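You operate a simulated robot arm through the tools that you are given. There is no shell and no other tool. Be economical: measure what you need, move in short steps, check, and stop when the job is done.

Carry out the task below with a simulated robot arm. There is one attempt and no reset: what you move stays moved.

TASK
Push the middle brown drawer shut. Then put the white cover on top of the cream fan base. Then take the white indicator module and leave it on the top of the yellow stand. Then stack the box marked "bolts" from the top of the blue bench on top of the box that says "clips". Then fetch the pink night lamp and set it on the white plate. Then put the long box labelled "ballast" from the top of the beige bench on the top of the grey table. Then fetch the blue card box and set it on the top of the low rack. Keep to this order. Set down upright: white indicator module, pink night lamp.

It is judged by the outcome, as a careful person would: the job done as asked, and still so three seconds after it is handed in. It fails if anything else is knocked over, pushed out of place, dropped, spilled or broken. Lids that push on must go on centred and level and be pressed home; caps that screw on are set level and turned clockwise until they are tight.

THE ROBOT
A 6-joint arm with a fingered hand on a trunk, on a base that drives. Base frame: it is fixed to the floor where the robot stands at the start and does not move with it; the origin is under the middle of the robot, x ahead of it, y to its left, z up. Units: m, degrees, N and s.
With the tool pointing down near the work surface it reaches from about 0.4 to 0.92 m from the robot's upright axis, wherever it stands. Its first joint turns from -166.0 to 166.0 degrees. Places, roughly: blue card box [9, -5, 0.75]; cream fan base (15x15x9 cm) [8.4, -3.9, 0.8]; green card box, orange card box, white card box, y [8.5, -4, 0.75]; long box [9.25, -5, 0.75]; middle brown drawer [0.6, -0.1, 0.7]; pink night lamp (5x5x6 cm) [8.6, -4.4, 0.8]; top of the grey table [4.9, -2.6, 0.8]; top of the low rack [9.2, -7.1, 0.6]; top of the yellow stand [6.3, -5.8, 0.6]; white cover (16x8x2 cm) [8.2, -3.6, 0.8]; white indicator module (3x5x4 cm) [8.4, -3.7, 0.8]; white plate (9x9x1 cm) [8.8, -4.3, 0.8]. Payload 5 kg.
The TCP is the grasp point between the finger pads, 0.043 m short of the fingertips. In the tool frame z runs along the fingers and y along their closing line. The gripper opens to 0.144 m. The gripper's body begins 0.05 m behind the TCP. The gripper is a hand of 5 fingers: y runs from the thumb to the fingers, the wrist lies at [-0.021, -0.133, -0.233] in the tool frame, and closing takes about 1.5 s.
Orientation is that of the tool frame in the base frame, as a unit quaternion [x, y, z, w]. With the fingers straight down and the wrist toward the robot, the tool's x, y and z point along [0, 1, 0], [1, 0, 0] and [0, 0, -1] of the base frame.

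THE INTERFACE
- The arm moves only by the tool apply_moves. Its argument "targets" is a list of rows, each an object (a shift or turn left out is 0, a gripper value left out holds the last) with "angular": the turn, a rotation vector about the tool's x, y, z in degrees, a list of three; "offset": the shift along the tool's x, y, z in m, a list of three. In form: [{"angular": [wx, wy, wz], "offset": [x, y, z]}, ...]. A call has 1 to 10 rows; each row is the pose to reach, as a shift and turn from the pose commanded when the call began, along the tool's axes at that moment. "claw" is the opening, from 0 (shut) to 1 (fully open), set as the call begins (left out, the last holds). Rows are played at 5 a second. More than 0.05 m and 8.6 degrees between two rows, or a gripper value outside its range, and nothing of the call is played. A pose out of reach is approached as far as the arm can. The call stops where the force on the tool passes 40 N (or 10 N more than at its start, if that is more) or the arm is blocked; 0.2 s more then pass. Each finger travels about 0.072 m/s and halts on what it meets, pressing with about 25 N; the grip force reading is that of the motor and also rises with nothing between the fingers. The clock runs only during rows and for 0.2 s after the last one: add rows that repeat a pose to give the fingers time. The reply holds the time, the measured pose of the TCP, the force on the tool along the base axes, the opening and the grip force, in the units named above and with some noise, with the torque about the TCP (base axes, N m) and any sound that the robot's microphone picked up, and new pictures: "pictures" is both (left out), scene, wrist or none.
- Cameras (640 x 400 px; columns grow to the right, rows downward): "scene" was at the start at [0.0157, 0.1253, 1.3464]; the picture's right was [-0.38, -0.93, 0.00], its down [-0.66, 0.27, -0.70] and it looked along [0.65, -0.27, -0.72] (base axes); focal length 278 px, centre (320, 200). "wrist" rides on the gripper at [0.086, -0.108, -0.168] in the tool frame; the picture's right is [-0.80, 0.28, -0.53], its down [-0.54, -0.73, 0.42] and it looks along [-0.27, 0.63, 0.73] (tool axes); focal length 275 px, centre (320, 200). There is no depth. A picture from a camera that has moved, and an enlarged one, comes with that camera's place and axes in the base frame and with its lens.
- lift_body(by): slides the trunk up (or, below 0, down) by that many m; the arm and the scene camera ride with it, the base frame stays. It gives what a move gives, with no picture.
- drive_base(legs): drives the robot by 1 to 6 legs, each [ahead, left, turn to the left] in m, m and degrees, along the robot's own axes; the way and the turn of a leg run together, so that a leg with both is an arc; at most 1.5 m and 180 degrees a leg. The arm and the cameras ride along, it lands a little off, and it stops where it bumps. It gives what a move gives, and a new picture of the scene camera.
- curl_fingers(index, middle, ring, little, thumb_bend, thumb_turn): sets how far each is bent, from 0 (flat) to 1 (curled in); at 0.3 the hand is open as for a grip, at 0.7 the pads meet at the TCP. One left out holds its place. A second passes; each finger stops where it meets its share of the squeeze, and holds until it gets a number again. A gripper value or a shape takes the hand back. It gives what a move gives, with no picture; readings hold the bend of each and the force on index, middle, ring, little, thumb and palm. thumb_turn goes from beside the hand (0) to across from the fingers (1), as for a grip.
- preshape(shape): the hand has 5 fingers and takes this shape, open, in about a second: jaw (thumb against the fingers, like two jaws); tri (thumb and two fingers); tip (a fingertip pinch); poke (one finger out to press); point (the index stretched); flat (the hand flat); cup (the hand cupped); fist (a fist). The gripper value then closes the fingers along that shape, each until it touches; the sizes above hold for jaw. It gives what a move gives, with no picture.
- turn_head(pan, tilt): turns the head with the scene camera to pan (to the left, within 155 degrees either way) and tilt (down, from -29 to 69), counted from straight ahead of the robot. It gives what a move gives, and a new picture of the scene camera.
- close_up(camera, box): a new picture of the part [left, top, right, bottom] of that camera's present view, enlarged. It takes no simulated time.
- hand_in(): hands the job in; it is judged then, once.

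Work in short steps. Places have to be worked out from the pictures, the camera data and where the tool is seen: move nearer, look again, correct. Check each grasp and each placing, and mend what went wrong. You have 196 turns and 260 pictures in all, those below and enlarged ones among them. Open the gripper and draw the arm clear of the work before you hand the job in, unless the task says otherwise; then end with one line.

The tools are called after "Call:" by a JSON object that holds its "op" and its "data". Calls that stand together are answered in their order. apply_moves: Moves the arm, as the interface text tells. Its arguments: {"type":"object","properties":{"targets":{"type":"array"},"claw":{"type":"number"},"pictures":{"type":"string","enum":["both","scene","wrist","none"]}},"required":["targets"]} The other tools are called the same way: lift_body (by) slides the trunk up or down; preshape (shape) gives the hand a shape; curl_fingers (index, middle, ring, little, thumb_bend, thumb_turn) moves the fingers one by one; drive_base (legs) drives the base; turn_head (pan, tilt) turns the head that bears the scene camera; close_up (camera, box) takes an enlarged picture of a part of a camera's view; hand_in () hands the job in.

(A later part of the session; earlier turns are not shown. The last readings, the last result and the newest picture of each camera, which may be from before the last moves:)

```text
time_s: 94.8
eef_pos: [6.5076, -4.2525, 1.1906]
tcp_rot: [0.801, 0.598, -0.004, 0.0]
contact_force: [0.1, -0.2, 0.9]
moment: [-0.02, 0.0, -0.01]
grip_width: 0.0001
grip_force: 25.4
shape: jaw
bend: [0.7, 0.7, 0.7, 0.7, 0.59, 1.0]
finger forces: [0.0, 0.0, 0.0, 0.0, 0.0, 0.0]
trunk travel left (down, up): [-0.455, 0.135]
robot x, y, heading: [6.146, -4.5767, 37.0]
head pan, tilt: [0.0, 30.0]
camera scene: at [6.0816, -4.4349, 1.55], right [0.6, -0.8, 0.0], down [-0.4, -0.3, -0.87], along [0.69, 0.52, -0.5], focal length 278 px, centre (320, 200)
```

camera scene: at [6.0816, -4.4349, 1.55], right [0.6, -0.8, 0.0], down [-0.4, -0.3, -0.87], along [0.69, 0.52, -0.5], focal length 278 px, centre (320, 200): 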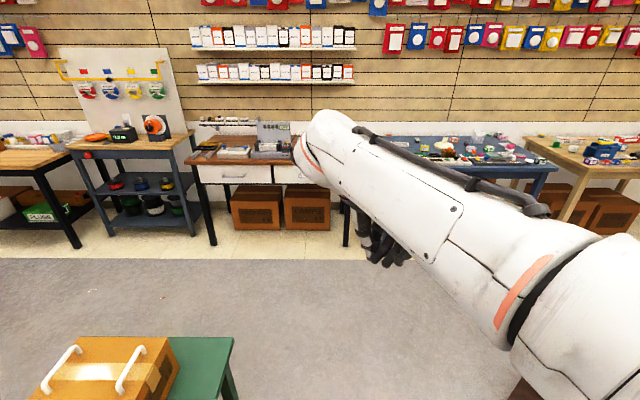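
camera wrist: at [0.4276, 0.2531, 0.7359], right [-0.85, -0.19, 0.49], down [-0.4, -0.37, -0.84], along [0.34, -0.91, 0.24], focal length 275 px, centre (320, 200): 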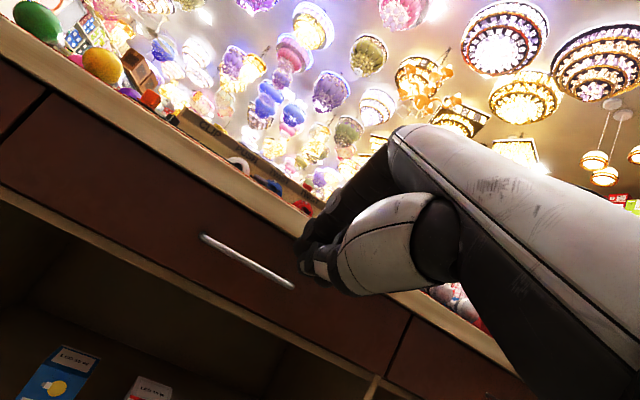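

The way ahead is clear. I drive up near the benches, then look right at the blue bench and display.

Call:
{"op": "drive_base", "data": {"legs": [[1.05, 0, 0]]}}

Call:
{"op": "turn_head", "data": {"pan": -75, "tilt": 45}}

Call:
{"op": "turn_head", "data": {"pan": -30, "tilt": 35}}

```text
time_s: 100.2
eef_pos: [7.3384, -3.6421, 1.1912]
tcp_rot: [0.805, 0.594, -0.004, 0.0]
contact_force: [-0.6, 0.2, -0.5]
moment: [-0.01, -0.01, -0.01]
grip_width: 0.0001
grip_force: 24.7
shape: jaw
bend: [0.7, 0.7, 0.7, 0.7, 0.59, 1.0]
finger forces: [0.1, 0.0, 0.0, 0.0, 0.0, 0.0]
trunk travel left (down, up): [-0.455, 0.135]
robot x, y, heading: [6.9813, -3.9649, 36.2]
head pan, tilt: [0.0, 30.0]
camera scene: at [6.9129, -3.818, 1.5499], right [0.59, -0.81, 0.0], down [-0.4, -0.3, -0.87], along [0.7, 0.51, -0.5], focal length 278 px, centre (320, 200)
```

scene: 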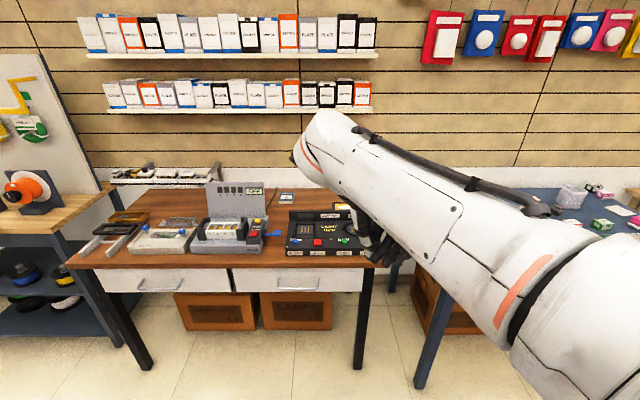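

```text
time_s: 101.6
eef_pos: [7.339, -3.6405, 1.1918]
tcp_rot: [0.805, 0.593, -0.004, 0.0]
contact_force: [-0.3, -0.3, 0.0]
moment: [-0.01, -0.03, -0.03]
grip_width: 0.0
grip_force: 25.2
shape: jaw
bend: [0.7, 0.7, 0.7, 0.7, 0.59, 1.0]
finger forces: [0.1, 0.0, 0.1, 0.0, 0.0, 0.0]
trunk travel left (down, up): [-0.455, 0.135]
robot x, y, heading: [6.9799, -3.9599, 36.5]
head pan, tilt: [-75.0, 45.0]
camera scene: at [6.9034, -3.9224, 1.5274], right [-0.63, -0.78, 0.0], down [-0.55, 0.44, -0.71], along [0.55, -0.44, -0.71], focal length 278 px, centre (320, 200)
```

scene: 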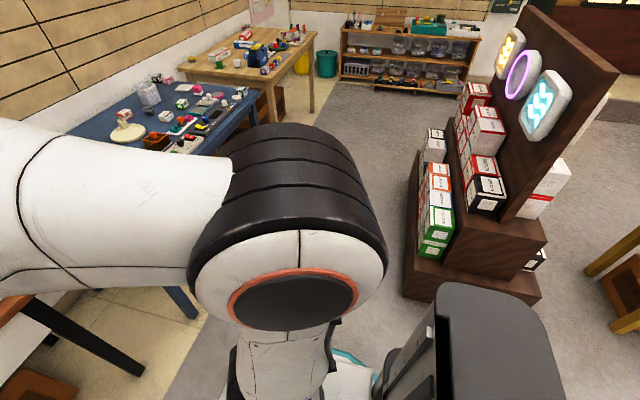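

```text
time_s: 102.8
eef_pos: [7.3408, -3.6407, 1.1906]
tcp_rot: [0.805, 0.593, -0.003, -0.001]
contact_force: [-0.3, 0.4, 0.2]
moment: [0.02, -0.03, -0.02]
grip_width: 0.0001
grip_force: 25.0
shape: jaw
bend: [0.7, 0.7, 0.7, 0.7, 0.59, 1.0]
finger forces: [0.0, 0.0, 0.0, 0.0, 0.0, 0.0]
trunk travel left (down, up): [-0.455, 0.135]
robot x, y, heading: [6.9779, -3.9606, 36.2]
head pan, tilt: [-30.0, 35.0]
camera scene: at [6.9275, -3.862, 1.5421], right [0.11, -0.99, 0.0], down [-0.57, -0.06, -0.82], along [0.81, 0.09, -0.57], focal length 278 px, centre (320, 200)
```

scene: 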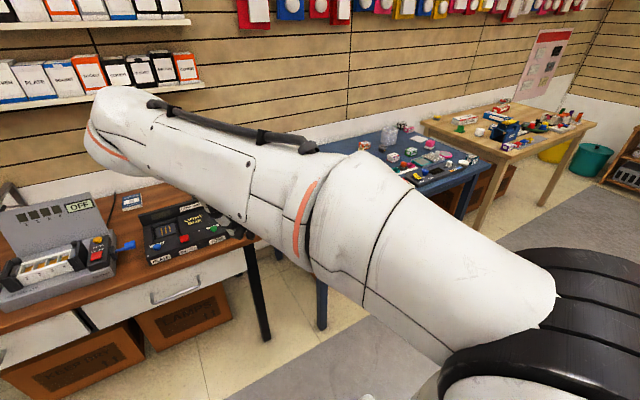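

The corridor between display (e≤2.97) and benches (e≥4.0) is about 1 m wide. I go to e≈3.5 and slide right in front of the blue bench.

Call:
{"op": "drive_base", "data": {"legs": [[0.22, 0, 0], [0, -0.7, 0]]}}

Call:
{"op": "turn_head", "data": {"pan": 25, "tilt": 45}}

Call:
{"op": "turn_head", "data": {"pan": -40, "tilt": 45}}

```text
time_s: 107.8
eef_pos: [7.9242, -4.0791, 1.1909]
tcp_rot: [0.806, 0.592, -0.003, 0.0]
contact_force: [-0.2, 0.0, 0.4]
moment: [-0.02, 0.0, -0.01]
grip_width: 0.0001
grip_force: 25.4
shape: jaw
bend: [0.7, 0.7, 0.7, 0.7, 0.59, 1.0]
finger forces: [0.1, 0.0, 0.0, 0.0, 0.0, 0.0]
trunk travel left (down, up): [-0.455, 0.135]
robot x, y, heading: [7.5611, -4.3943, 35.9]
head pan, tilt: [-30.0, 35.0]
camera scene: at [7.511, -4.2974, 1.5422], right [0.1, -0.99, 0.0], down [-0.57, -0.06, -0.82], along [0.81, 0.08, -0.57], focal length 278 px, centre (320, 200)
```

scene: 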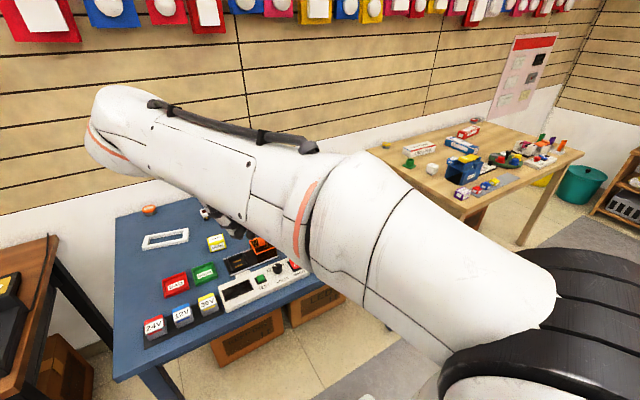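

```text
time_s: 109.1
eef_pos: [7.9249, -4.0779, 1.1898]
tcp_rot: [0.806, 0.591, -0.003, 0.0]
contact_force: [0.2, 0.2, -0.3]
moment: [0.01, 0.0, 0.02]
grip_width: 0.0
grip_force: 25.2
shape: jaw
bend: [0.7, 0.7, 0.7, 0.7, 0.59, 1.0]
finger forces: [0.1, 0.1, 0.0, 0.0, 0.0, 0.0]
trunk travel left (down, up): [-0.455, 0.135]
robot x, y, heading: [7.5651, -4.4011, 36.1]
head pan, tilt: [25.0, 45.0]
camera scene: at [7.463, -4.2354, 1.5274], right [0.87, -0.49, 0.0], down [-0.34, -0.62, -0.71], along [0.34, 0.62, -0.71], focal length 278 px, centre (320, 200)
```

scene: 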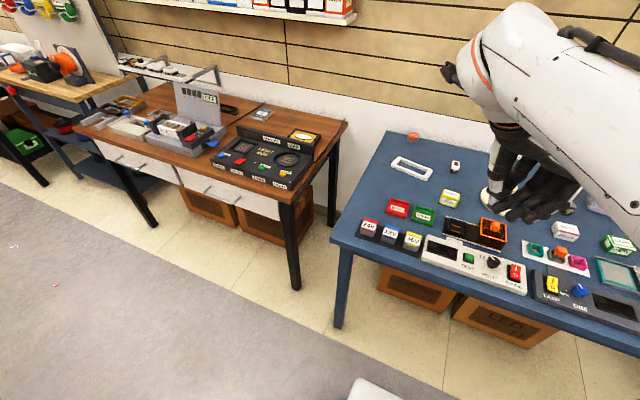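

```text
time_s: 110.4
eef_pos: [7.9244, -4.0785, 1.1908]
tcp_rot: [0.807, 0.591, -0.003, 0.0]
contact_force: [-0.4, 1.1, -0.3]
moment: [0.0, -0.01, -0.02]
grip_width: 0.0
grip_force: 25.1
shape: jaw
bend: [0.7, 0.7, 0.7, 0.7, 0.59, 1.0]
finger forces: [0.1, 0.0, 0.1, 0.0, 0.0, 0.1]
trunk travel left (down, up): [-0.455, 0.135]
robot x, y, heading: [7.5636, -4.3963, 36.1]
head pan, tilt: [-40.0, 45.0]
camera scene: at [7.5045, -4.3122, 1.5273], right [-0.07, -1.0, 0.0], down [-0.71, 0.05, -0.71], along [0.71, -0.05, -0.71], focal length 278 px, centre (320, 200)
```

scene: 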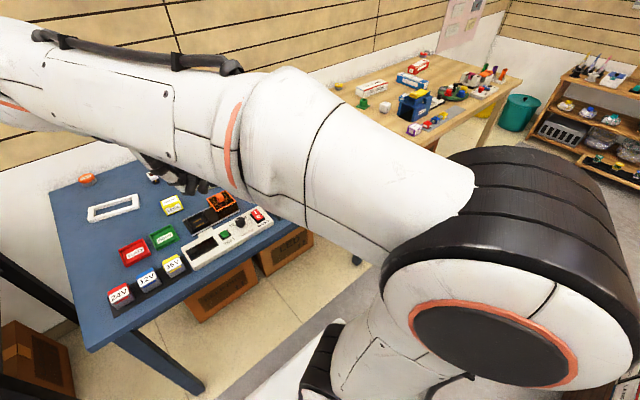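

The bench items are in view: the white frame-like cover, the small indicator, and card trays. The hand hides the rest, so I look through the wrist camera.

Call:
{"op": "apply_moves", "data": {"targets": [{"offset": [0, 0, 0]}], "claw": 1, "pictures": "wrist"}}

Call:
{"op": "turn_head", "data": {"pan": -8, "tilt": 50}}

```text
time_s: 110.8
eef_pos: [7.9254, -4.0787, 1.1913]
tcp_rot: [0.807, 0.591, -0.004, -0.001]
contact_force: [0.9, 0.4, 0.9]
moment: [0.0, -0.02, 0.02]
grip_width: 0.1428
grip_force: 0.0
shape: jaw
bend: [0.3, 0.31, 0.3, 0.3, 0.31, 0.98]
finger forces: [0.1, 0.0, 0.0, 0.1, 0.0, 0.0]
trunk travel left (down, up): [-0.455, 0.135]
robot x, y, heading: [7.5586, -4.3978, 35.8]
head pan, tilt: [-40.0, 45.0]
camera wrist: at [7.8476, -3.9631, 1.3583], right [0.03, -0.84, 0.54], down [-0.86, -0.3, -0.42], along [0.51, -0.45, -0.73], focal length 275 px, centre (320, 200)
```

wrist: 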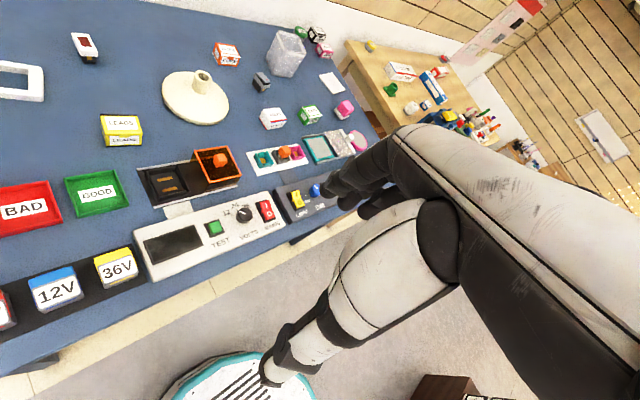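

```text
time_s: 111.8
eef_pos: [7.9251, -4.0799, 1.191]
tcp_rot: [0.806, 0.592, -0.003, 0.0]
contact_force: [-0.1, -0.4, 0.8]
moment: [-0.02, -0.01, -0.01]
grip_width: 0.1435
grip_force: 0.2
shape: jaw
bend: [0.3, 0.3, 0.3, 0.3, 0.3, 0.98]
finger forces: [0.0, 0.0, 0.0, 0.1, 0.0, 0.0]
trunk travel left (down, up): [-0.455, 0.135]
robot x, y, heading: [7.5613, -4.4011, 35.9]
head pan, tilt: [-8.0, 50.0]
camera scene: at [7.4914, -4.2704, 1.5204], right [0.47, -0.88, 0.0], down [-0.68, -0.36, -0.64], along [0.57, 0.3, -0.77], focal length 278 px, centre (320, 200)
```

scene: 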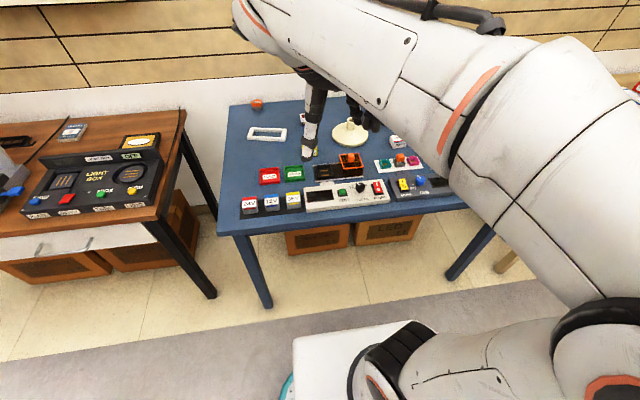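

I zoom in on the cover, the fan base and the indicator.

Call:
{"op": "close_up", "data": {"camera": "wrist", "box": [0, 0, 240, 150]}}

Call:
{"op": "close_up", "data": {"camera": "wrist", "box": [150, 10, 390, 160]}}

Call:
{"op": "close_up", "data": {"camera": "scene", "box": [220, 90, 460, 240]}}

```text
2.67 times, centred on (120, 75) of wrist
camera zoom: at [7.8475, -3.9631, 1.3583], right [0.03, -0.84, 0.54], down [-0.86, -0.3, -0.42], along [0.51, -0.45, -0.73], focal length 734 px, centre (853, 533)
```

zoom: 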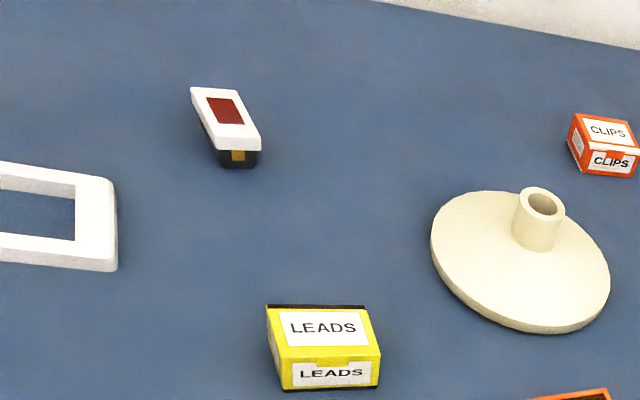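

```text
2.67 times, centred on (270, 85) of wrist
camera zoom: at [7.8475, -3.9631, 1.3583], right [0.03, -0.84, 0.54], down [-0.86, -0.3, -0.42], along [0.51, -0.45, -0.73], focal length 734 px, centre (453, 507)
```

zoom: 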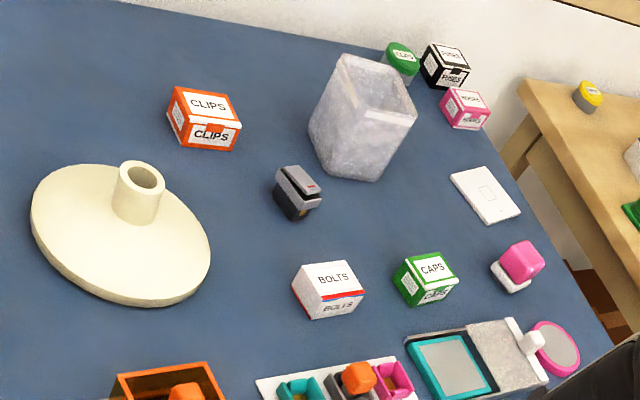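

```text
2.67 times, centred on (340, 165) of scene
camera zoom: at [7.4914, -4.2704, 1.5204], right [0.47, -0.88, 0.0], down [-0.68, -0.36, -0.64], along [0.57, 0.3, -0.77], focal length 741 px, centre (267, 293)
```

zoom: 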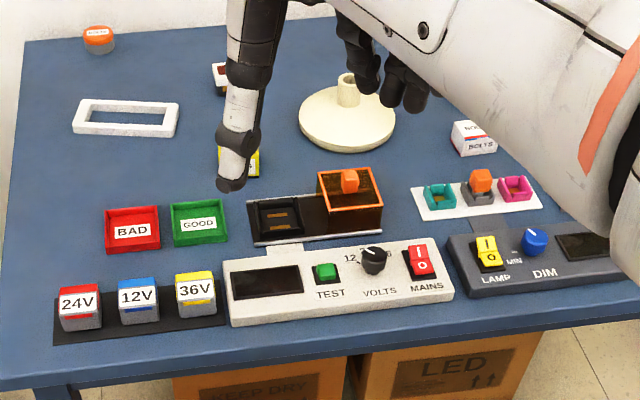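

The cover is a rectangular frame whose opening fits over the fan base's stem: cover at about (8.28, −3.59), base at about (8.44, −3.93), bench top z≈0.75. I edge closer so both are in reach and raise the hand.

Call:
{"op": "drive_base", "data": {"legs": [[0.15, 0.04, 0]]}}

```text
time_s: 113.2
eef_pos: [8.0227, -3.9579, 1.1908]
tcp_rot: [0.807, 0.591, -0.004, 0.0]
contact_force: [0.1, 0.2, -0.9]
moment: [0.03, -0.01, -0.01]
grip_width: 0.1435
grip_force: 0.1
shape: jaw
bend: [0.3, 0.3, 0.3, 0.3, 0.3, 0.98]
finger forces: [0.1, 0.0, 0.1, 0.0, 0.0, 0.0]
trunk travel left (down, up): [-0.455, 0.135]
robot x, y, heading: [7.6613, -4.2772, 36.0]
head pan, tilt: [-8.0, 50.0]
camera scene: at [7.5903, -4.1497, 1.5204], right [0.47, -0.88, 0.0], down [-0.68, -0.36, -0.64], along [0.57, 0.3, -0.77], focal length 278 px, centre (320, 200)
```

scene: 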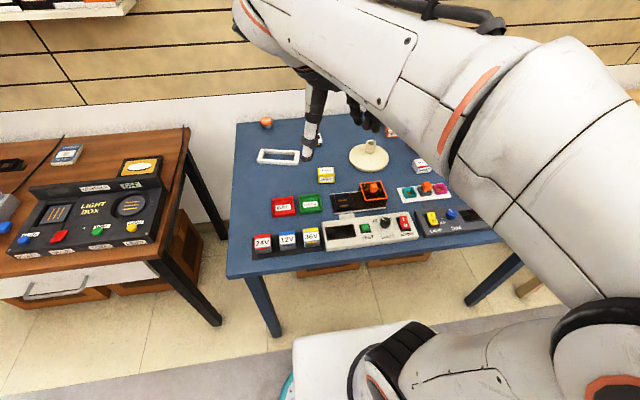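

Robot is now at n 7.98, e 3.64. I swing the open hand toward the cover, aligning its closing line with the frame's short side.

Call:
{"op": "apply_moves", "data": {"targets": [{"angular": [0, 0, -5], "offset": [0.036, 0.0113, 0]}, {"angular": [0, 0, -10], "offset": [0.072, 0.0226, 0.01]}, {"angular": [0, 0, -15], "offset": [0.108, 0.034, 0.02]}, {"angular": [0, 0, -20], "offset": [0.144, 0.045, 0.03]}, {"angular": [0, 0, -25], "offset": [0.18, 0.0565, 0.04]}, {"angular": [0, 0, -30], "offset": [0.216, 0.068, 0.06]}, {"angular": [0, 0, -35], "offset": [0.252, 0.079, 0.08]}, {"angular": [0, 0, -40], "offset": [0.288, 0.0904, 0.1]}, {"angular": [0, 0, -45], "offset": [0.324, 0.1017, 0.12]}, {"angular": [0, 0, -45], "offset": [0.36, 0.113, 0.14]}], "claw": 1}}

```text
time_s: 115.4
eef_pos: [8.2394, -3.646, 1.0462]
tcp_rot: [0.518, 0.855, -0.004, -0.002]
contact_force: [0.5, 0.6, 0.7]
moment: [-0.03, 0.04, -0.01]
grip_width: 0.1434
grip_force: 0.1
shape: jaw
bend: [0.3, 0.3, 0.3, 0.3, 0.3, 0.98]
finger forces: [0.1, 0.0, 0.0, 0.0, 0.0, 0.0]
trunk travel left (down, up): [-0.455, 0.135]
robot x, y, heading: [7.6606, -4.2733, 35.9]
head pan, tilt: [-8.0, 50.0]
camera scene: at [7.5906, -4.1494, 1.5204], right [0.47, -0.88, 0.0], down [-0.68, -0.36, -0.64], along [0.57, 0.3, -0.77], focal length 278 px, centre (320, 200)
camera wrist: at [8.104, -3.6189, 1.2145], right [0.62, -0.57, 0.53], down [-0.4, -0.82, -0.42], along [0.67, 0.05, -0.74], focal length 275 px, centre (320, 200)
```

scene: 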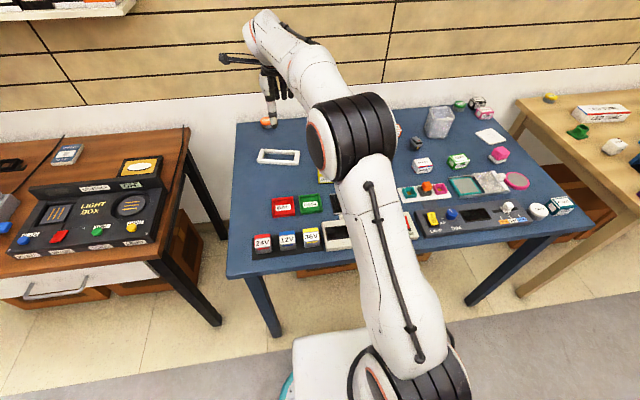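
wrist: 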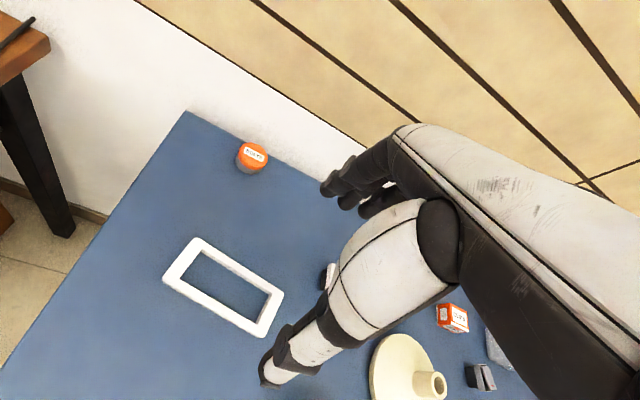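

Triangulating puts the frame centre at (8.236, −3.626), its top near z≈0.79–0.80, short axis at heading ~23.5°. I correct and descend part way.

Call:
{"op": "apply_moves", "data": {"targets": [{"angular": [0, 0, 4], "offset": [0.019, 0.007, 0.04]}, {"angular": [0, 0, 4], "offset": [0.019, 0.007, 0.08]}, {"angular": [0, 0, 4], "offset": [0.019, 0.007, 0.12]}, {"angular": [0, 0, 4], "offset": [0.019, 0.007, 0.15]}]}}

```text
time_s: 116.4
eef_pos: [8.2309, -3.6303, 0.8993]
tcp_rot: [0.548, 0.836, -0.004, -0.002]
contact_force: [0.4, 1.1, 0.4]
moment: [-0.03, 0.01, 0.02]
grip_width: 0.1438
grip_force: 0.1
shape: jaw
bend: [0.3, 0.3, 0.3, 0.3, 0.3, 0.98]
finger forces: [0.1, 0.0, 0.1, 0.0, 0.0, 0.0]
trunk travel left (down, up): [-0.455, 0.135]
robot x, y, heading: [7.6612, -4.2719, 36.1]
head pan, tilt: [-8.0, 50.0]
camera scene: at [7.5904, -4.1495, 1.5204], right [0.47, -0.88, 0.0], down [-0.68, -0.36, -0.64], along [0.57, 0.3, -0.77], focal length 278 px, centre (320, 200)
camera wrist: at [8.0978, -3.5928, 1.0671], right [0.58, -0.61, 0.53], down [-0.45, -0.79, -0.42], along [0.68, 0.0, -0.74], focal length 275 px, centre (320, 200)
```

scene: 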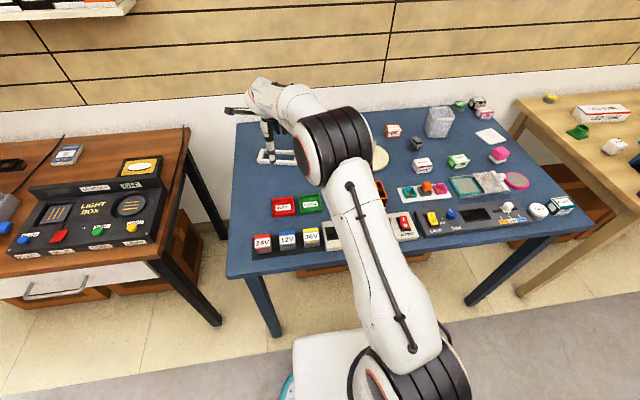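
wrist: 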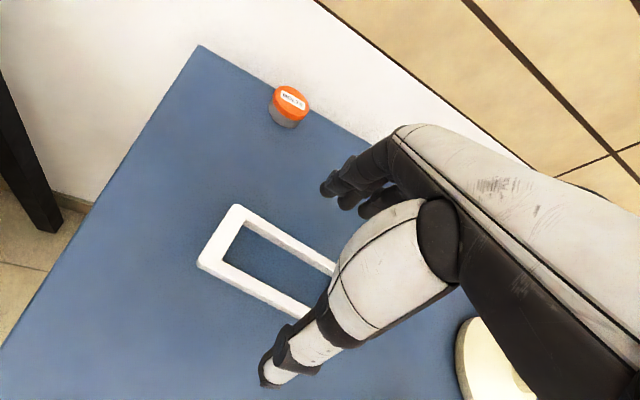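

The frame's visible end refines its centre to (8.243, −3.628). I nudge outward and descend to put the finger ends around the frame.

Call:
{"op": "apply_moves", "data": {"targets": [{"offset": [-0.003, 0.012, 0.03]}, {"offset": [-0.003, 0.012, 0.05]}, {"offset": [-0.003, 0.012, 0.065]}, {"offset": [-0.003, 0.012, 0.065]}]}}

Call:
{"op": "close_up", "data": {"camera": "scene", "box": [200, 60, 440, 210]}}

```text
time_s: 117.4
eef_pos: [8.2442, -3.6288, 0.8415]
tcp_rot: [0.547, 0.837, 0.001, 0.0]
contact_force: [-3.6, -2.2, 26.7]
moment: [0.49, -2.12, -0.17]
grip_width: 0.142
grip_force: 0.0
shape: jaw
bend: [0.3, 0.3, 0.3, 0.3, 0.3, 0.98]
finger forces: [0.0, 26.7, 0.1, 0.0, 0.0, 0.1]
trunk travel left (down, up): [-0.455, 0.135]
robot x, y, heading: [7.6623, -4.2784, 36.0]
head pan, tilt: [-8.0, 50.0]
camera scene: at [7.5877, -4.1523, 1.5209], right [0.47, -0.88, 0.0], down [-0.68, -0.36, -0.64], along [0.57, 0.3, -0.76], focal length 278 px, centre (320, 200)
camera wrist: at [8.1082, -3.5938, 1.0092], right [0.58, -0.62, 0.53], down [-0.45, -0.79, -0.43], along [0.68, 0.01, -0.73], focal length 275 px, centre (320, 200)
```

scene: 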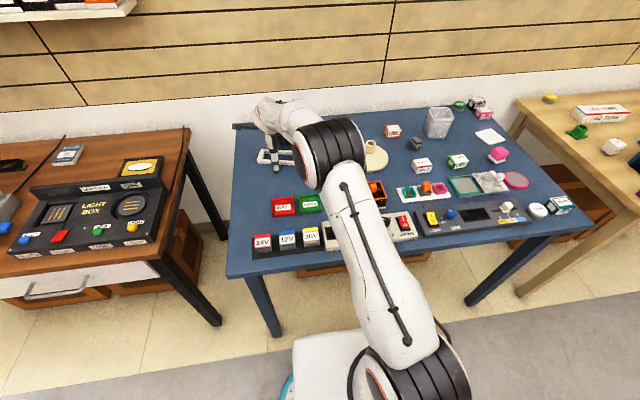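
wrist: 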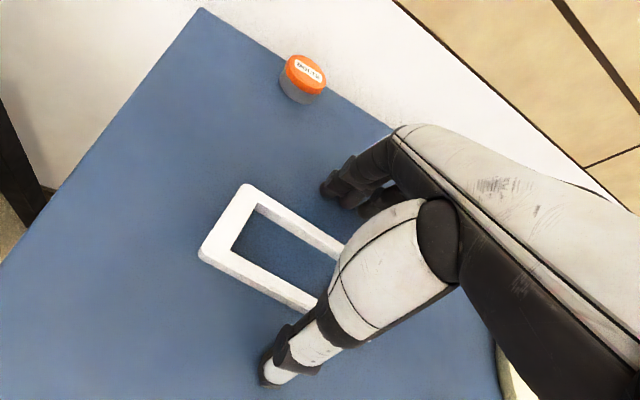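

```text
2.67 times, centred on (320, 135) of scene
camera zoom: at [7.5877, -4.1523, 1.5209], right [0.47, -0.88, 0.0], down [-0.68, -0.36, -0.64], along [0.57, 0.3, -0.76], focal length 741 px, centre (320, 373)
```

zoom: 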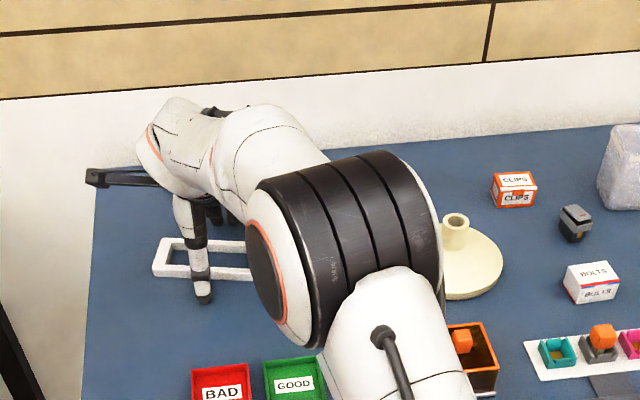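

The middle finger just touches the bench at TCP z 0.8415, so the bench top is about z≈0.80. I rise a hair and close on the frame.

Call:
{"op": "apply_moves", "data": {"targets": [{"offset": [0, 0, -0.0105]}], "pictures": "none"}}

Call:
{"op": "apply_moves", "data": {"targets": [{"offset": [0, 0, 0]}, {"offset": [0, 0, 0]}, {"offset": [0, 0, 0]}, {"offset": [0, 0, 0]}, {"offset": [0, 0, 0]}, {"offset": [0, 0, 0]}, {"offset": [0, 0, 0]}], "claw": 0.4}}

```text
time_s: 117.8
eef_pos: [8.2415, -3.6297, 0.842]
tcp_rot: [0.548, 0.836, -0.004, -0.002]
contact_force: [-1.4, -0.4, 9.0]
moment: [0.18, -0.7, 0.01]
grip_width: 0.1432
grip_force: 0.0
shape: jaw
bend: [0.3, 0.3, 0.3, 0.3, 0.3, 0.98]
finger forces: [0.0, 9.2, 0.1, 0.0, 0.0, 0.0]
trunk travel left (down, up): [-0.455, 0.135]
robot x, y, heading: [7.662, -4.2762, 36.0]
head pan, tilt: [-8.0, 50.0]
```

```text
time_s: 119.4
eef_pos: [8.2428, -3.6291, 0.8451]
tcp_rot: [0.548, 0.836, -0.004, -0.002]
contact_force: [0.2, 0.0, 0.8]
moment: [-0.01, -0.01, 0.0]
grip_width: 0.0649
grip_force: 25.4
shape: jaw
bend: [0.74, 0.46, 0.44, 0.45, 0.72, 1.0]
finger forces: [12.6, 6.8, 2.7, 0.0, 22.1, 0.1]
trunk travel left (down, up): [-0.455, 0.135]
robot x, y, heading: [7.6636, -4.2819, 36.0]
head pan, tilt: [-8.0, 50.0]
camera scene: at [7.5901, -4.1499, 1.5204], right [0.47, -0.88, 0.0], down [-0.68, -0.36, -0.64], along [0.57, 0.3, -0.77], focal length 278 px, centre (320, 200)
camera wrist: at [8.1104, -3.5917, 1.0137], right [0.58, -0.61, 0.53], down [-0.45, -0.79, -0.42], along [0.68, 0.0, -0.74], focal length 275 px, centre (320, 200)
```

scene: 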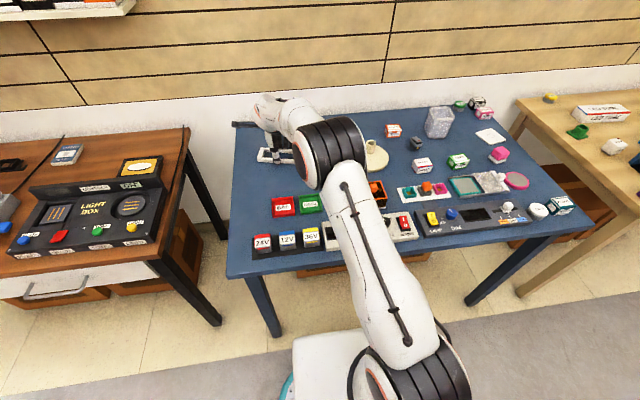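
wrist: 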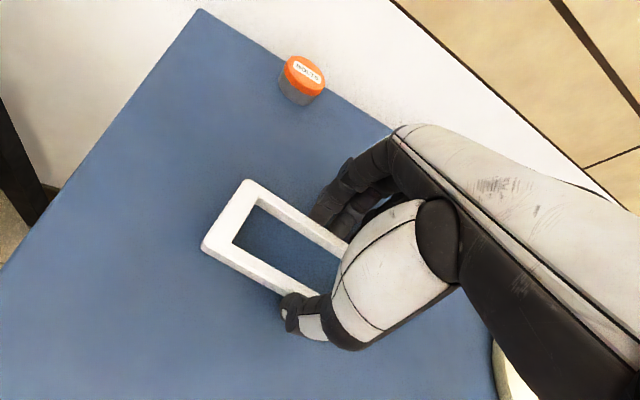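

The fingers hold the frame. I lift a little to test.

Call:
{"op": "apply_moves", "data": {"targets": [{"offset": [0, 0, -0.03]}, {"offset": [0, 0, -0.06]}, {"offset": [0, 0, -0.1]}]}}

Call:
{"op": "close_up", "data": {"camera": "wrist", "box": [160, 130, 480, 370]}}

```text
time_s: 120.2
eef_pos: [8.2472, -3.6255, 0.9425]
tcp_rot: [0.548, 0.836, -0.004, -0.001]
contact_force: [-0.1, 0.3, -2.5]
moment: [0.04, -0.07, 0.0]
grip_width: 0.0645
grip_force: 25.2
shape: jaw
bend: [0.74, 0.46, 0.44, 0.45, 0.72, 1.0]
finger forces: [12.6, 6.8, 2.6, 0.0, 22.1, 0.0]
trunk travel left (down, up): [-0.455, 0.135]
robot x, y, heading: [7.6608, -4.277, 36.0]
head pan, tilt: [-8.0, 50.0]
camera scene: at [7.59, -4.15, 1.5204], right [0.47, -0.88, 0.0], down [-0.68, -0.36, -0.64], along [0.57, 0.3, -0.77], focal length 278 px, centre (320, 200)
camera wrist: at [8.1134, -3.589, 1.1107], right [0.58, -0.61, 0.53], down [-0.45, -0.79, -0.42], along [0.68, 0.0, -0.74], focal length 275 px, centre (320, 200)
```

scene: 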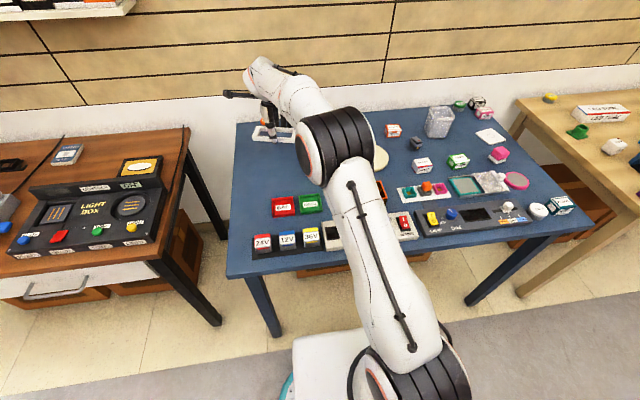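
wrist: 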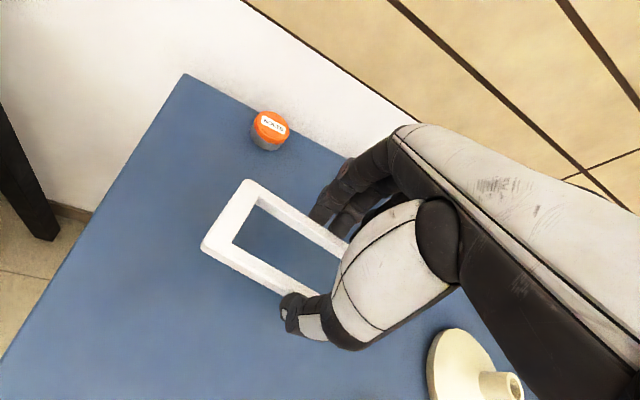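

```text
1.67 times, centred on (320, 250) of wrist
camera zoom: at [8.1134, -3.589, 1.1107], right [0.58, -0.61, 0.53], down [-0.45, -0.79, -0.42], along [0.68, 0.0, -0.74], focal length 459 px, centre (320, 117)
```

zoom: 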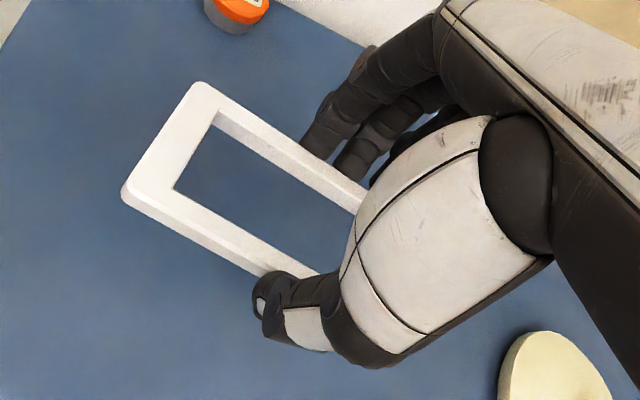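

It lifts level, but the index finger curled across the opening, where the stem must pass. I lower to just over the bench and straighten only the index.

Call:
{"op": "apply_moves", "data": {"targets": [{"offset": [0, 0, 0.03]}, {"offset": [0, 0, 0.06]}, {"offset": [0, 0, 0.09]}], "pictures": "none"}}

Call:
{"op": "curl_fingers", "data": {"index": 0.42}}

Call:
{"op": "close_up", "data": {"camera": "wrist", "box": [160, 130, 480, 370]}}

```text
time_s: 121.0
eef_pos: [8.2453, -3.6248, 0.8514]
tcp_rot: [0.548, 0.836, -0.003, -0.001]
contact_force: [-0.1, 0.9, 0.0]
moment: [-0.06, 0.0, -0.01]
grip_width: 0.0647
grip_force: 25.1
shape: jaw
bend: [0.74, 0.46, 0.44, 0.45, 0.72, 1.0]
finger forces: [12.6, 6.8, 2.8, 0.0, 22.2, 0.1]
trunk travel left (down, up): [-0.455, 0.135]
robot x, y, heading: [7.6585, -4.2751, 35.8]
head pan, tilt: [-8.0, 50.0]
```

```text
time_s: 122.0
eef_pos: [8.2467, -3.625, 0.8514]
tcp_rot: [0.549, 0.836, -0.004, -0.002]
contact_force: [-0.7, -1.0, -0.4]
moment: [-0.01, 0.02, 0.0]
grip_width: 0.0802
grip_force: 17.8
shape: fingers
bend: [0.42, 0.44, 0.43, 0.45, 0.74, 0.99]
finger forces: [0.0, 12.3, 5.3, 0.0, 18.1, 0.0]
trunk travel left (down, up): [-0.455, 0.135]
robot x, y, heading: [7.6605, -4.2782, 36.0]
head pan, tilt: [-8.0, 50.0]
```

```text
1.67 times, centred on (320, 250) of wrist
camera zoom: at [8.1124, -3.5886, 1.02], right [0.58, -0.61, 0.53], down [-0.45, -0.79, -0.42], along [0.68, 0.0, -0.74], focal length 459 px, centre (320, 117)
```

zoom: 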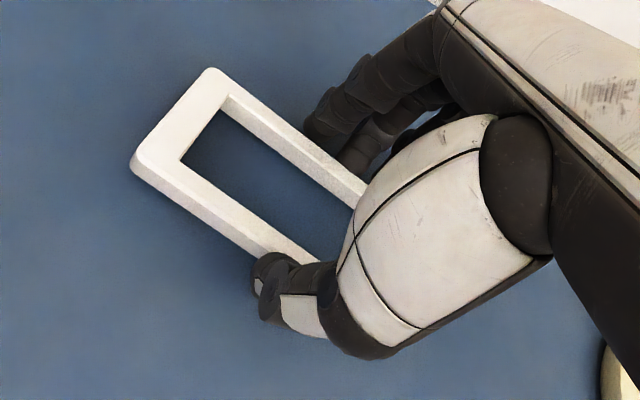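

Now only the middle and ring oppose the thumb and the opening is free; the frame centre coincides with the TCP. I lift and carry it toward the stem, estimated at (8.376, −3.939).

Call:
{"op": "apply_moves", "data": {"targets": [{"offset": [0, 0, -0.045]}, {"offset": [0, 0, -0.09]}, {"offset": [0, 0, -0.135]}, {"offset": [-0.04, 0, -0.16]}, {"offset": [-0.085, 0, -0.16]}, {"offset": [-0.13, 0, -0.16]}, {"offset": [-0.175, -0.001, -0.16]}, {"offset": [-0.22, -0.002, -0.16]}, {"offset": [-0.265, -0.003, -0.16]}, {"offset": [-0.3, -0.0045, -0.16]}]}}

```text
time_s: 124.2
eef_pos: [8.3649, -3.904, 1.0129]
tcp_rot: [0.548, 0.837, -0.003, -0.001]
contact_force: [0.0, 0.6, -0.4]
moment: [-0.03, -0.01, 0.01]
grip_width: 0.0801
grip_force: 17.2
shape: fingers
bend: [0.42, 0.44, 0.43, 0.45, 0.75, 0.99]
finger forces: [0.1, 12.3, 5.0, 0.0, 17.8, 0.0]
trunk travel left (down, up): [-0.455, 0.135]
robot x, y, heading: [7.6602, -4.2779, 36.2]
head pan, tilt: [-8.0, 50.0]
camera scene: at [7.5902, -4.1501, 1.5204], right [0.47, -0.88, 0.0], down [-0.68, -0.36, -0.64], along [0.57, 0.3, -0.77], focal length 278 px, centre (320, 200)
camera wrist: at [8.2311, -3.8678, 1.1813], right [0.58, -0.61, 0.53], down [-0.45, -0.79, -0.42], along [0.68, 0.0, -0.74], focal length 275 px, centre (320, 200)
```

scene: 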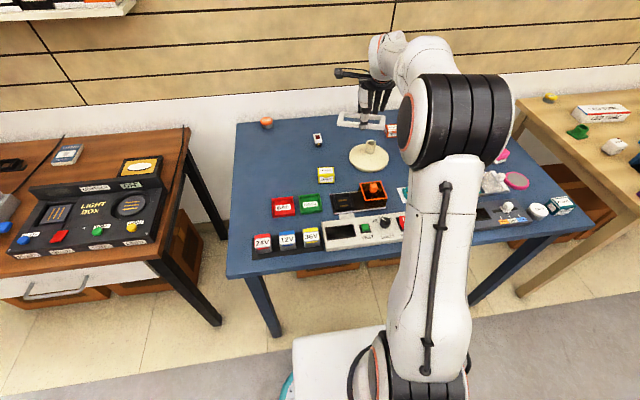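
wrist: 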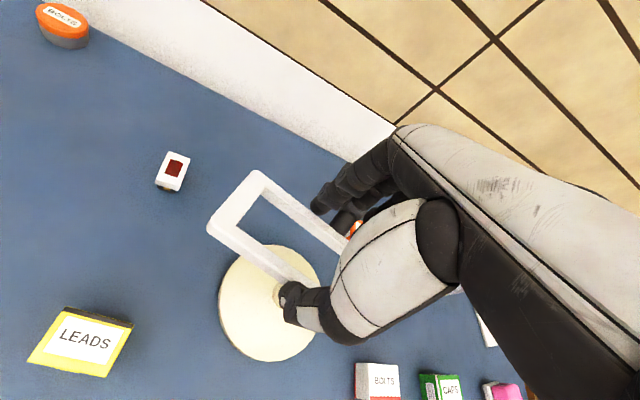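

The disc centre computes to about (8.380, −3.936), agreeing with before. I zoom in to refine.

Call:
{"op": "close_up", "data": {"camera": "scene", "box": [320, 95, 420, 180]}}

Call:
{"op": "close_up", "data": {"camera": "wrist", "box": [190, 150, 350, 370]}}

```text
4.71 times, centred on (370, 138) of scene
camera zoom: at [7.5902, -4.1501, 1.5204], right [0.47, -0.88, 0.0], down [-0.68, -0.36, -0.64], along [0.57, 0.3, -0.77], focal length 1307 px, centre (85, 494)
```

zoom: 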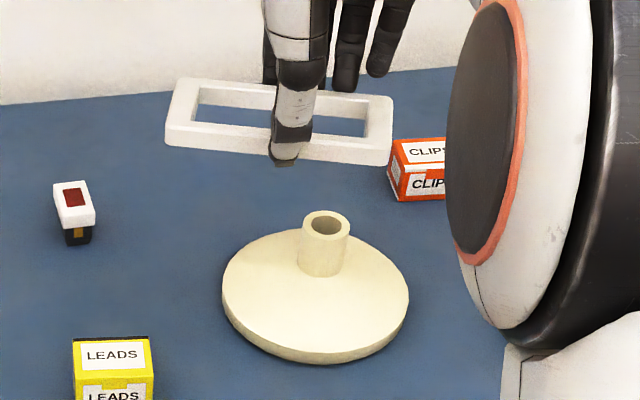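

```text
1.82 times, centred on (270, 260) of wrist
camera zoom: at [8.2311, -3.8678, 1.1813], right [0.58, -0.61, 0.53], down [-0.45, -0.79, -0.42], along [0.68, 0.0, -0.74], focal length 500 px, centre (411, 91)
```

zoom: 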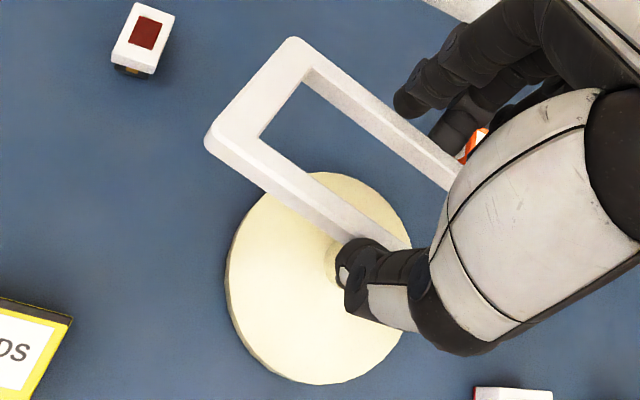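

Frame centre ≈ (8.362, −3.902), stem ≈ (8.382, −3.938). I shift to align and lower to just above the stem top, then check.

Call:
{"op": "apply_moves", "data": {"targets": [{"offset": [-0.021, 0.002, 0.0]}, {"offset": [-0.041, 0.004, 0.02]}, {"offset": [-0.041, 0.004, 0.05]}, {"offset": [-0.041, 0.004, 0.05]}], "pictures": "none"}}

Call:
{"op": "close_up", "data": {"camera": "scene", "box": [320, 95, 420, 180]}}

Call:
{"op": "close_up", "data": {"camera": "wrist", "box": [190, 150, 350, 370]}}

```text
time_s: 125.2
eef_pos: [8.3855, -3.9384, 0.9627]
tcp_rot: [0.549, 0.836, -0.004, -0.001]
contact_force: [-0.2, -0.3, -0.4]
moment: [0.01, 0.05, 0.02]
grip_width: 0.0798
grip_force: 17.7
shape: fingers
bend: [0.42, 0.44, 0.43, 0.45, 0.75, 0.99]
finger forces: [0.0, 12.3, 5.0, 0.0, 17.9, 0.0]
trunk travel left (down, up): [-0.455, 0.135]
robot x, y, heading: [7.6579, -4.2772, 35.8]
head pan, tilt: [-8.0, 50.0]
```

```text
4.71 times, centred on (370, 138) of scene
camera zoom: at [7.5904, -4.1498, 1.5204], right [0.47, -0.88, 0.0], down [-0.68, -0.36, -0.64], along [0.57, 0.3, -0.77], focal length 1307 px, centre (85, 494)
```

zoom: 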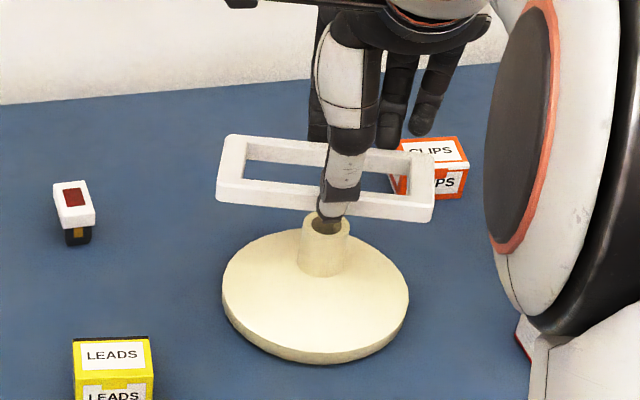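

```text
1.82 times, centred on (270, 260) of wrist
camera zoom: at [8.2512, -3.9025, 1.1311], right [0.58, -0.61, 0.53], down [-0.45, -0.79, -0.42], along [0.68, 0.0, -0.74], focal length 500 px, centre (411, 91)
```

zoom: 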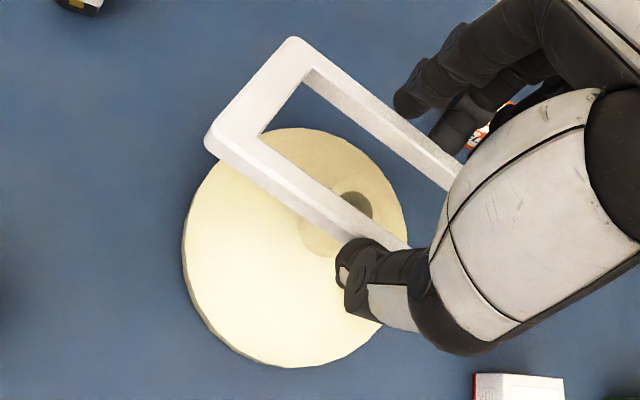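

Both cameras now agree the frame is centred over the stem within a few mm. I lower so the stem enters the opening.

Call:
{"op": "apply_moves", "data": {"targets": [{"offset": [-0.003, 0, 0.015]}, {"offset": [-0.003, 0, 0.03]}, {"offset": [-0.003, 0, 0.045]}, {"offset": [-0.003, 0, 0.06]}], "pictures": "none"}}

Call:
{"op": "close_up", "data": {"camera": "scene", "box": [320, 95, 420, 180]}}

Call:
{"op": "close_up", "data": {"camera": "wrist", "box": [190, 150, 350, 370]}}

```text
time_s: 126.2
eef_pos: [8.3839, -3.9434, 0.9046]
tcp_rot: [0.548, 0.837, -0.005, -0.001]
contact_force: [0.7, -0.1, -0.7]
moment: [-0.01, -0.01, 0.04]
grip_width: 0.0803
grip_force: 17.5
shape: fingers
bend: [0.42, 0.44, 0.43, 0.45, 0.75, 0.99]
finger forces: [0.0, 12.3, 5.0, 0.0, 17.9, 0.0]
trunk travel left (down, up): [-0.455, 0.135]
robot x, y, heading: [7.6608, -4.2812, 35.8]
head pan, tilt: [-8.0, 50.0]
```

```text
4.71 times, centred on (370, 138) of scene
camera zoom: at [7.5902, -4.15, 1.5205], right [0.47, -0.88, 0.0], down [-0.68, -0.36, -0.64], along [0.57, 0.3, -0.77], focal length 1307 px, centre (85, 494)
```

zoom: 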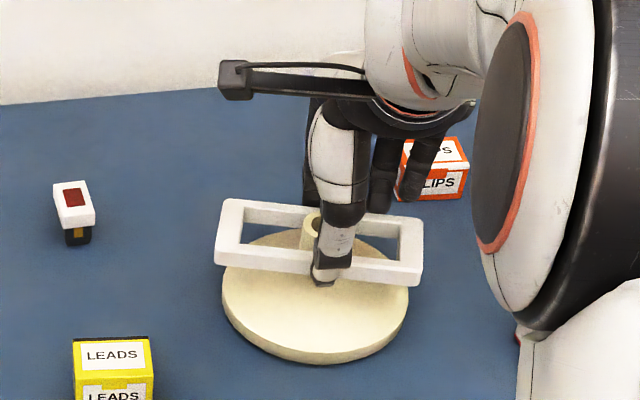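

```text
1.82 times, centred on (270, 260) of wrist
camera zoom: at [8.2513, -3.9061, 1.0721], right [0.58, -0.61, 0.53], down [-0.45, -0.79, -0.42], along [0.68, 0.0, -0.74], focal length 500 px, centre (411, 91)
```

zoom: 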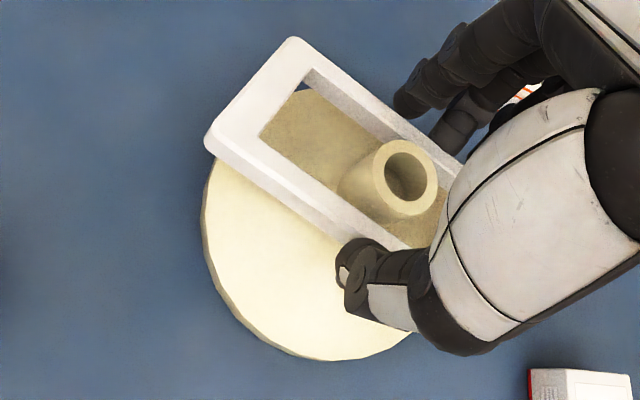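

The stem is inside the opening. I lower on until the frame meets the disc.

Call:
{"op": "apply_moves", "data": {"targets": [{"offset": [0, 0, 0.01]}, {"offset": [0, 0, 0.02]}, {"offset": [0, 0, 0.028]}], "pictures": "none"}}

Call:
{"op": "close_up", "data": {"camera": "scene", "box": [320, 95, 420, 180]}}

```text
time_s: 127.0
eef_pos: [8.3866, -3.9417, 0.8825]
tcp_rot: [0.548, 0.837, 0.0, 0.001]
contact_force: [-2.2, -0.8, 24.1]
moment: [-0.13, -0.33, 0.08]
grip_width: 0.08
grip_force: 21.7
shape: fingers
bend: [0.42, 0.44, 0.43, 0.45, 0.75, 0.99]
finger forces: [0.0, 13.6, 6.6, 0.0, 22.6, 0.0]
trunk travel left (down, up): [-0.455, 0.135]
robot x, y, heading: [7.6634, -4.2778, 35.9]
head pan, tilt: [-8.0, 50.0]
```

```text
4.71 times, centred on (370, 138) of scene
camera zoom: at [7.5878, -4.1509, 1.521], right [0.47, -0.88, 0.0], down [-0.68, -0.36, -0.64], along [0.57, 0.3, -0.77], focal length 1307 px, centre (85, 494)
```

zoom: 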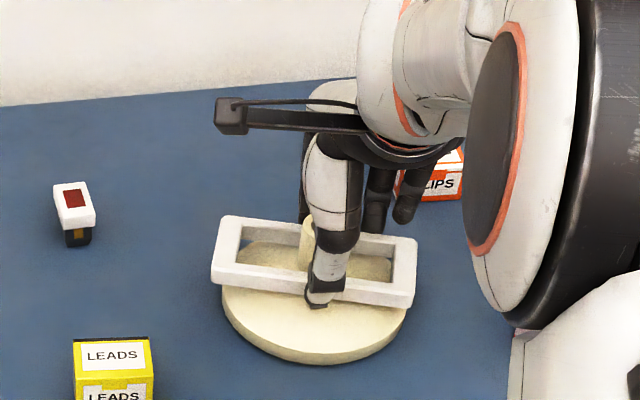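

The frame has met the cone of the disc (24 N). I ease the pressure and open the hand.

Call:
{"op": "apply_moves", "data": {"targets": [{"offset": [0, 0, -0.006]}, {"offset": [0, 0, -0.006]}], "pictures": "none"}}

Call:
{"op": "curl_fingers", "data": {"index": 0.3, "middle": 0.38, "ring": 0.38, "little": 0.35, "thumb_bend": 0.6}}

Call:
{"op": "close_up", "data": {"camera": "scene", "box": [320, 95, 420, 180]}}

Call:
{"op": "close_up", "data": {"camera": "wrist", "box": [190, 150, 350, 370]}}

```text
time_s: 127.6
eef_pos: [8.3841, -3.9437, 0.882]
tcp_rot: [0.547, 0.837, -0.004, -0.001]
contact_force: [2.6, 3.2, 14.2]
moment: [0.02, -0.52, 0.17]
grip_width: 0.079
grip_force: 20.3
shape: fingers
bend: [0.42, 0.43, 0.42, 0.45, 0.75, 0.99]
finger forces: [0.1, 14.7, 7.2, 0.0, 18.4, 0.1]
trunk travel left (down, up): [-0.455, 0.135]
robot x, y, heading: [7.6601, -4.2752, 36.2]
head pan, tilt: [-8.0, 50.0]
```

```text
time_s: 128.6
eef_pos: [8.3833, -3.944, 0.8811]
tcp_rot: [0.548, 0.836, -0.004, -0.002]
contact_force: [-0.7, -0.4, 0.4]
moment: [-0.01, -0.01, 0.02]
grip_width: 0.0956
grip_force: 0.1
shape: fingers
bend: [0.3, 0.38, 0.38, 0.35, 0.6, 1.0]
finger forces: [0.0, 0.1, 0.0, 0.1, 0.1, 0.0]
trunk travel left (down, up): [-0.455, 0.135]
robot x, y, heading: [7.6604, -4.2752, 36.0]
head pan, tilt: [-8.0, 50.0]
```

```text
4.71 times, centred on (370, 138) of scene
camera zoom: at [7.5901, -4.15, 1.5204], right [0.47, -0.88, 0.0], down [-0.68, -0.36, -0.64], along [0.57, 0.3, -0.77], focal length 1307 px, centre (85, 494)
```

zoom: 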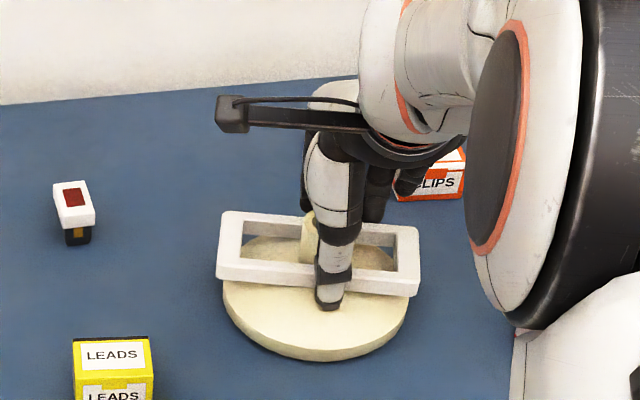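

```text
1.82 times, centred on (270, 260) of wrist
camera zoom: at [8.2506, -3.9066, 1.0494], right [0.58, -0.61, 0.53], down [-0.45, -0.79, -0.42], along [0.68, 0.0, -0.74], focal length 500 px, centre (411, 91)
```

zoom: 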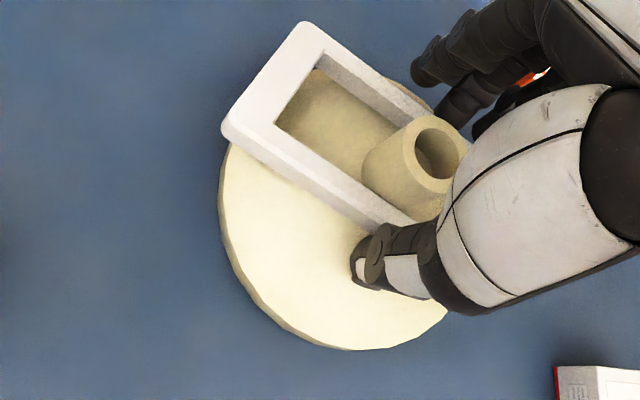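

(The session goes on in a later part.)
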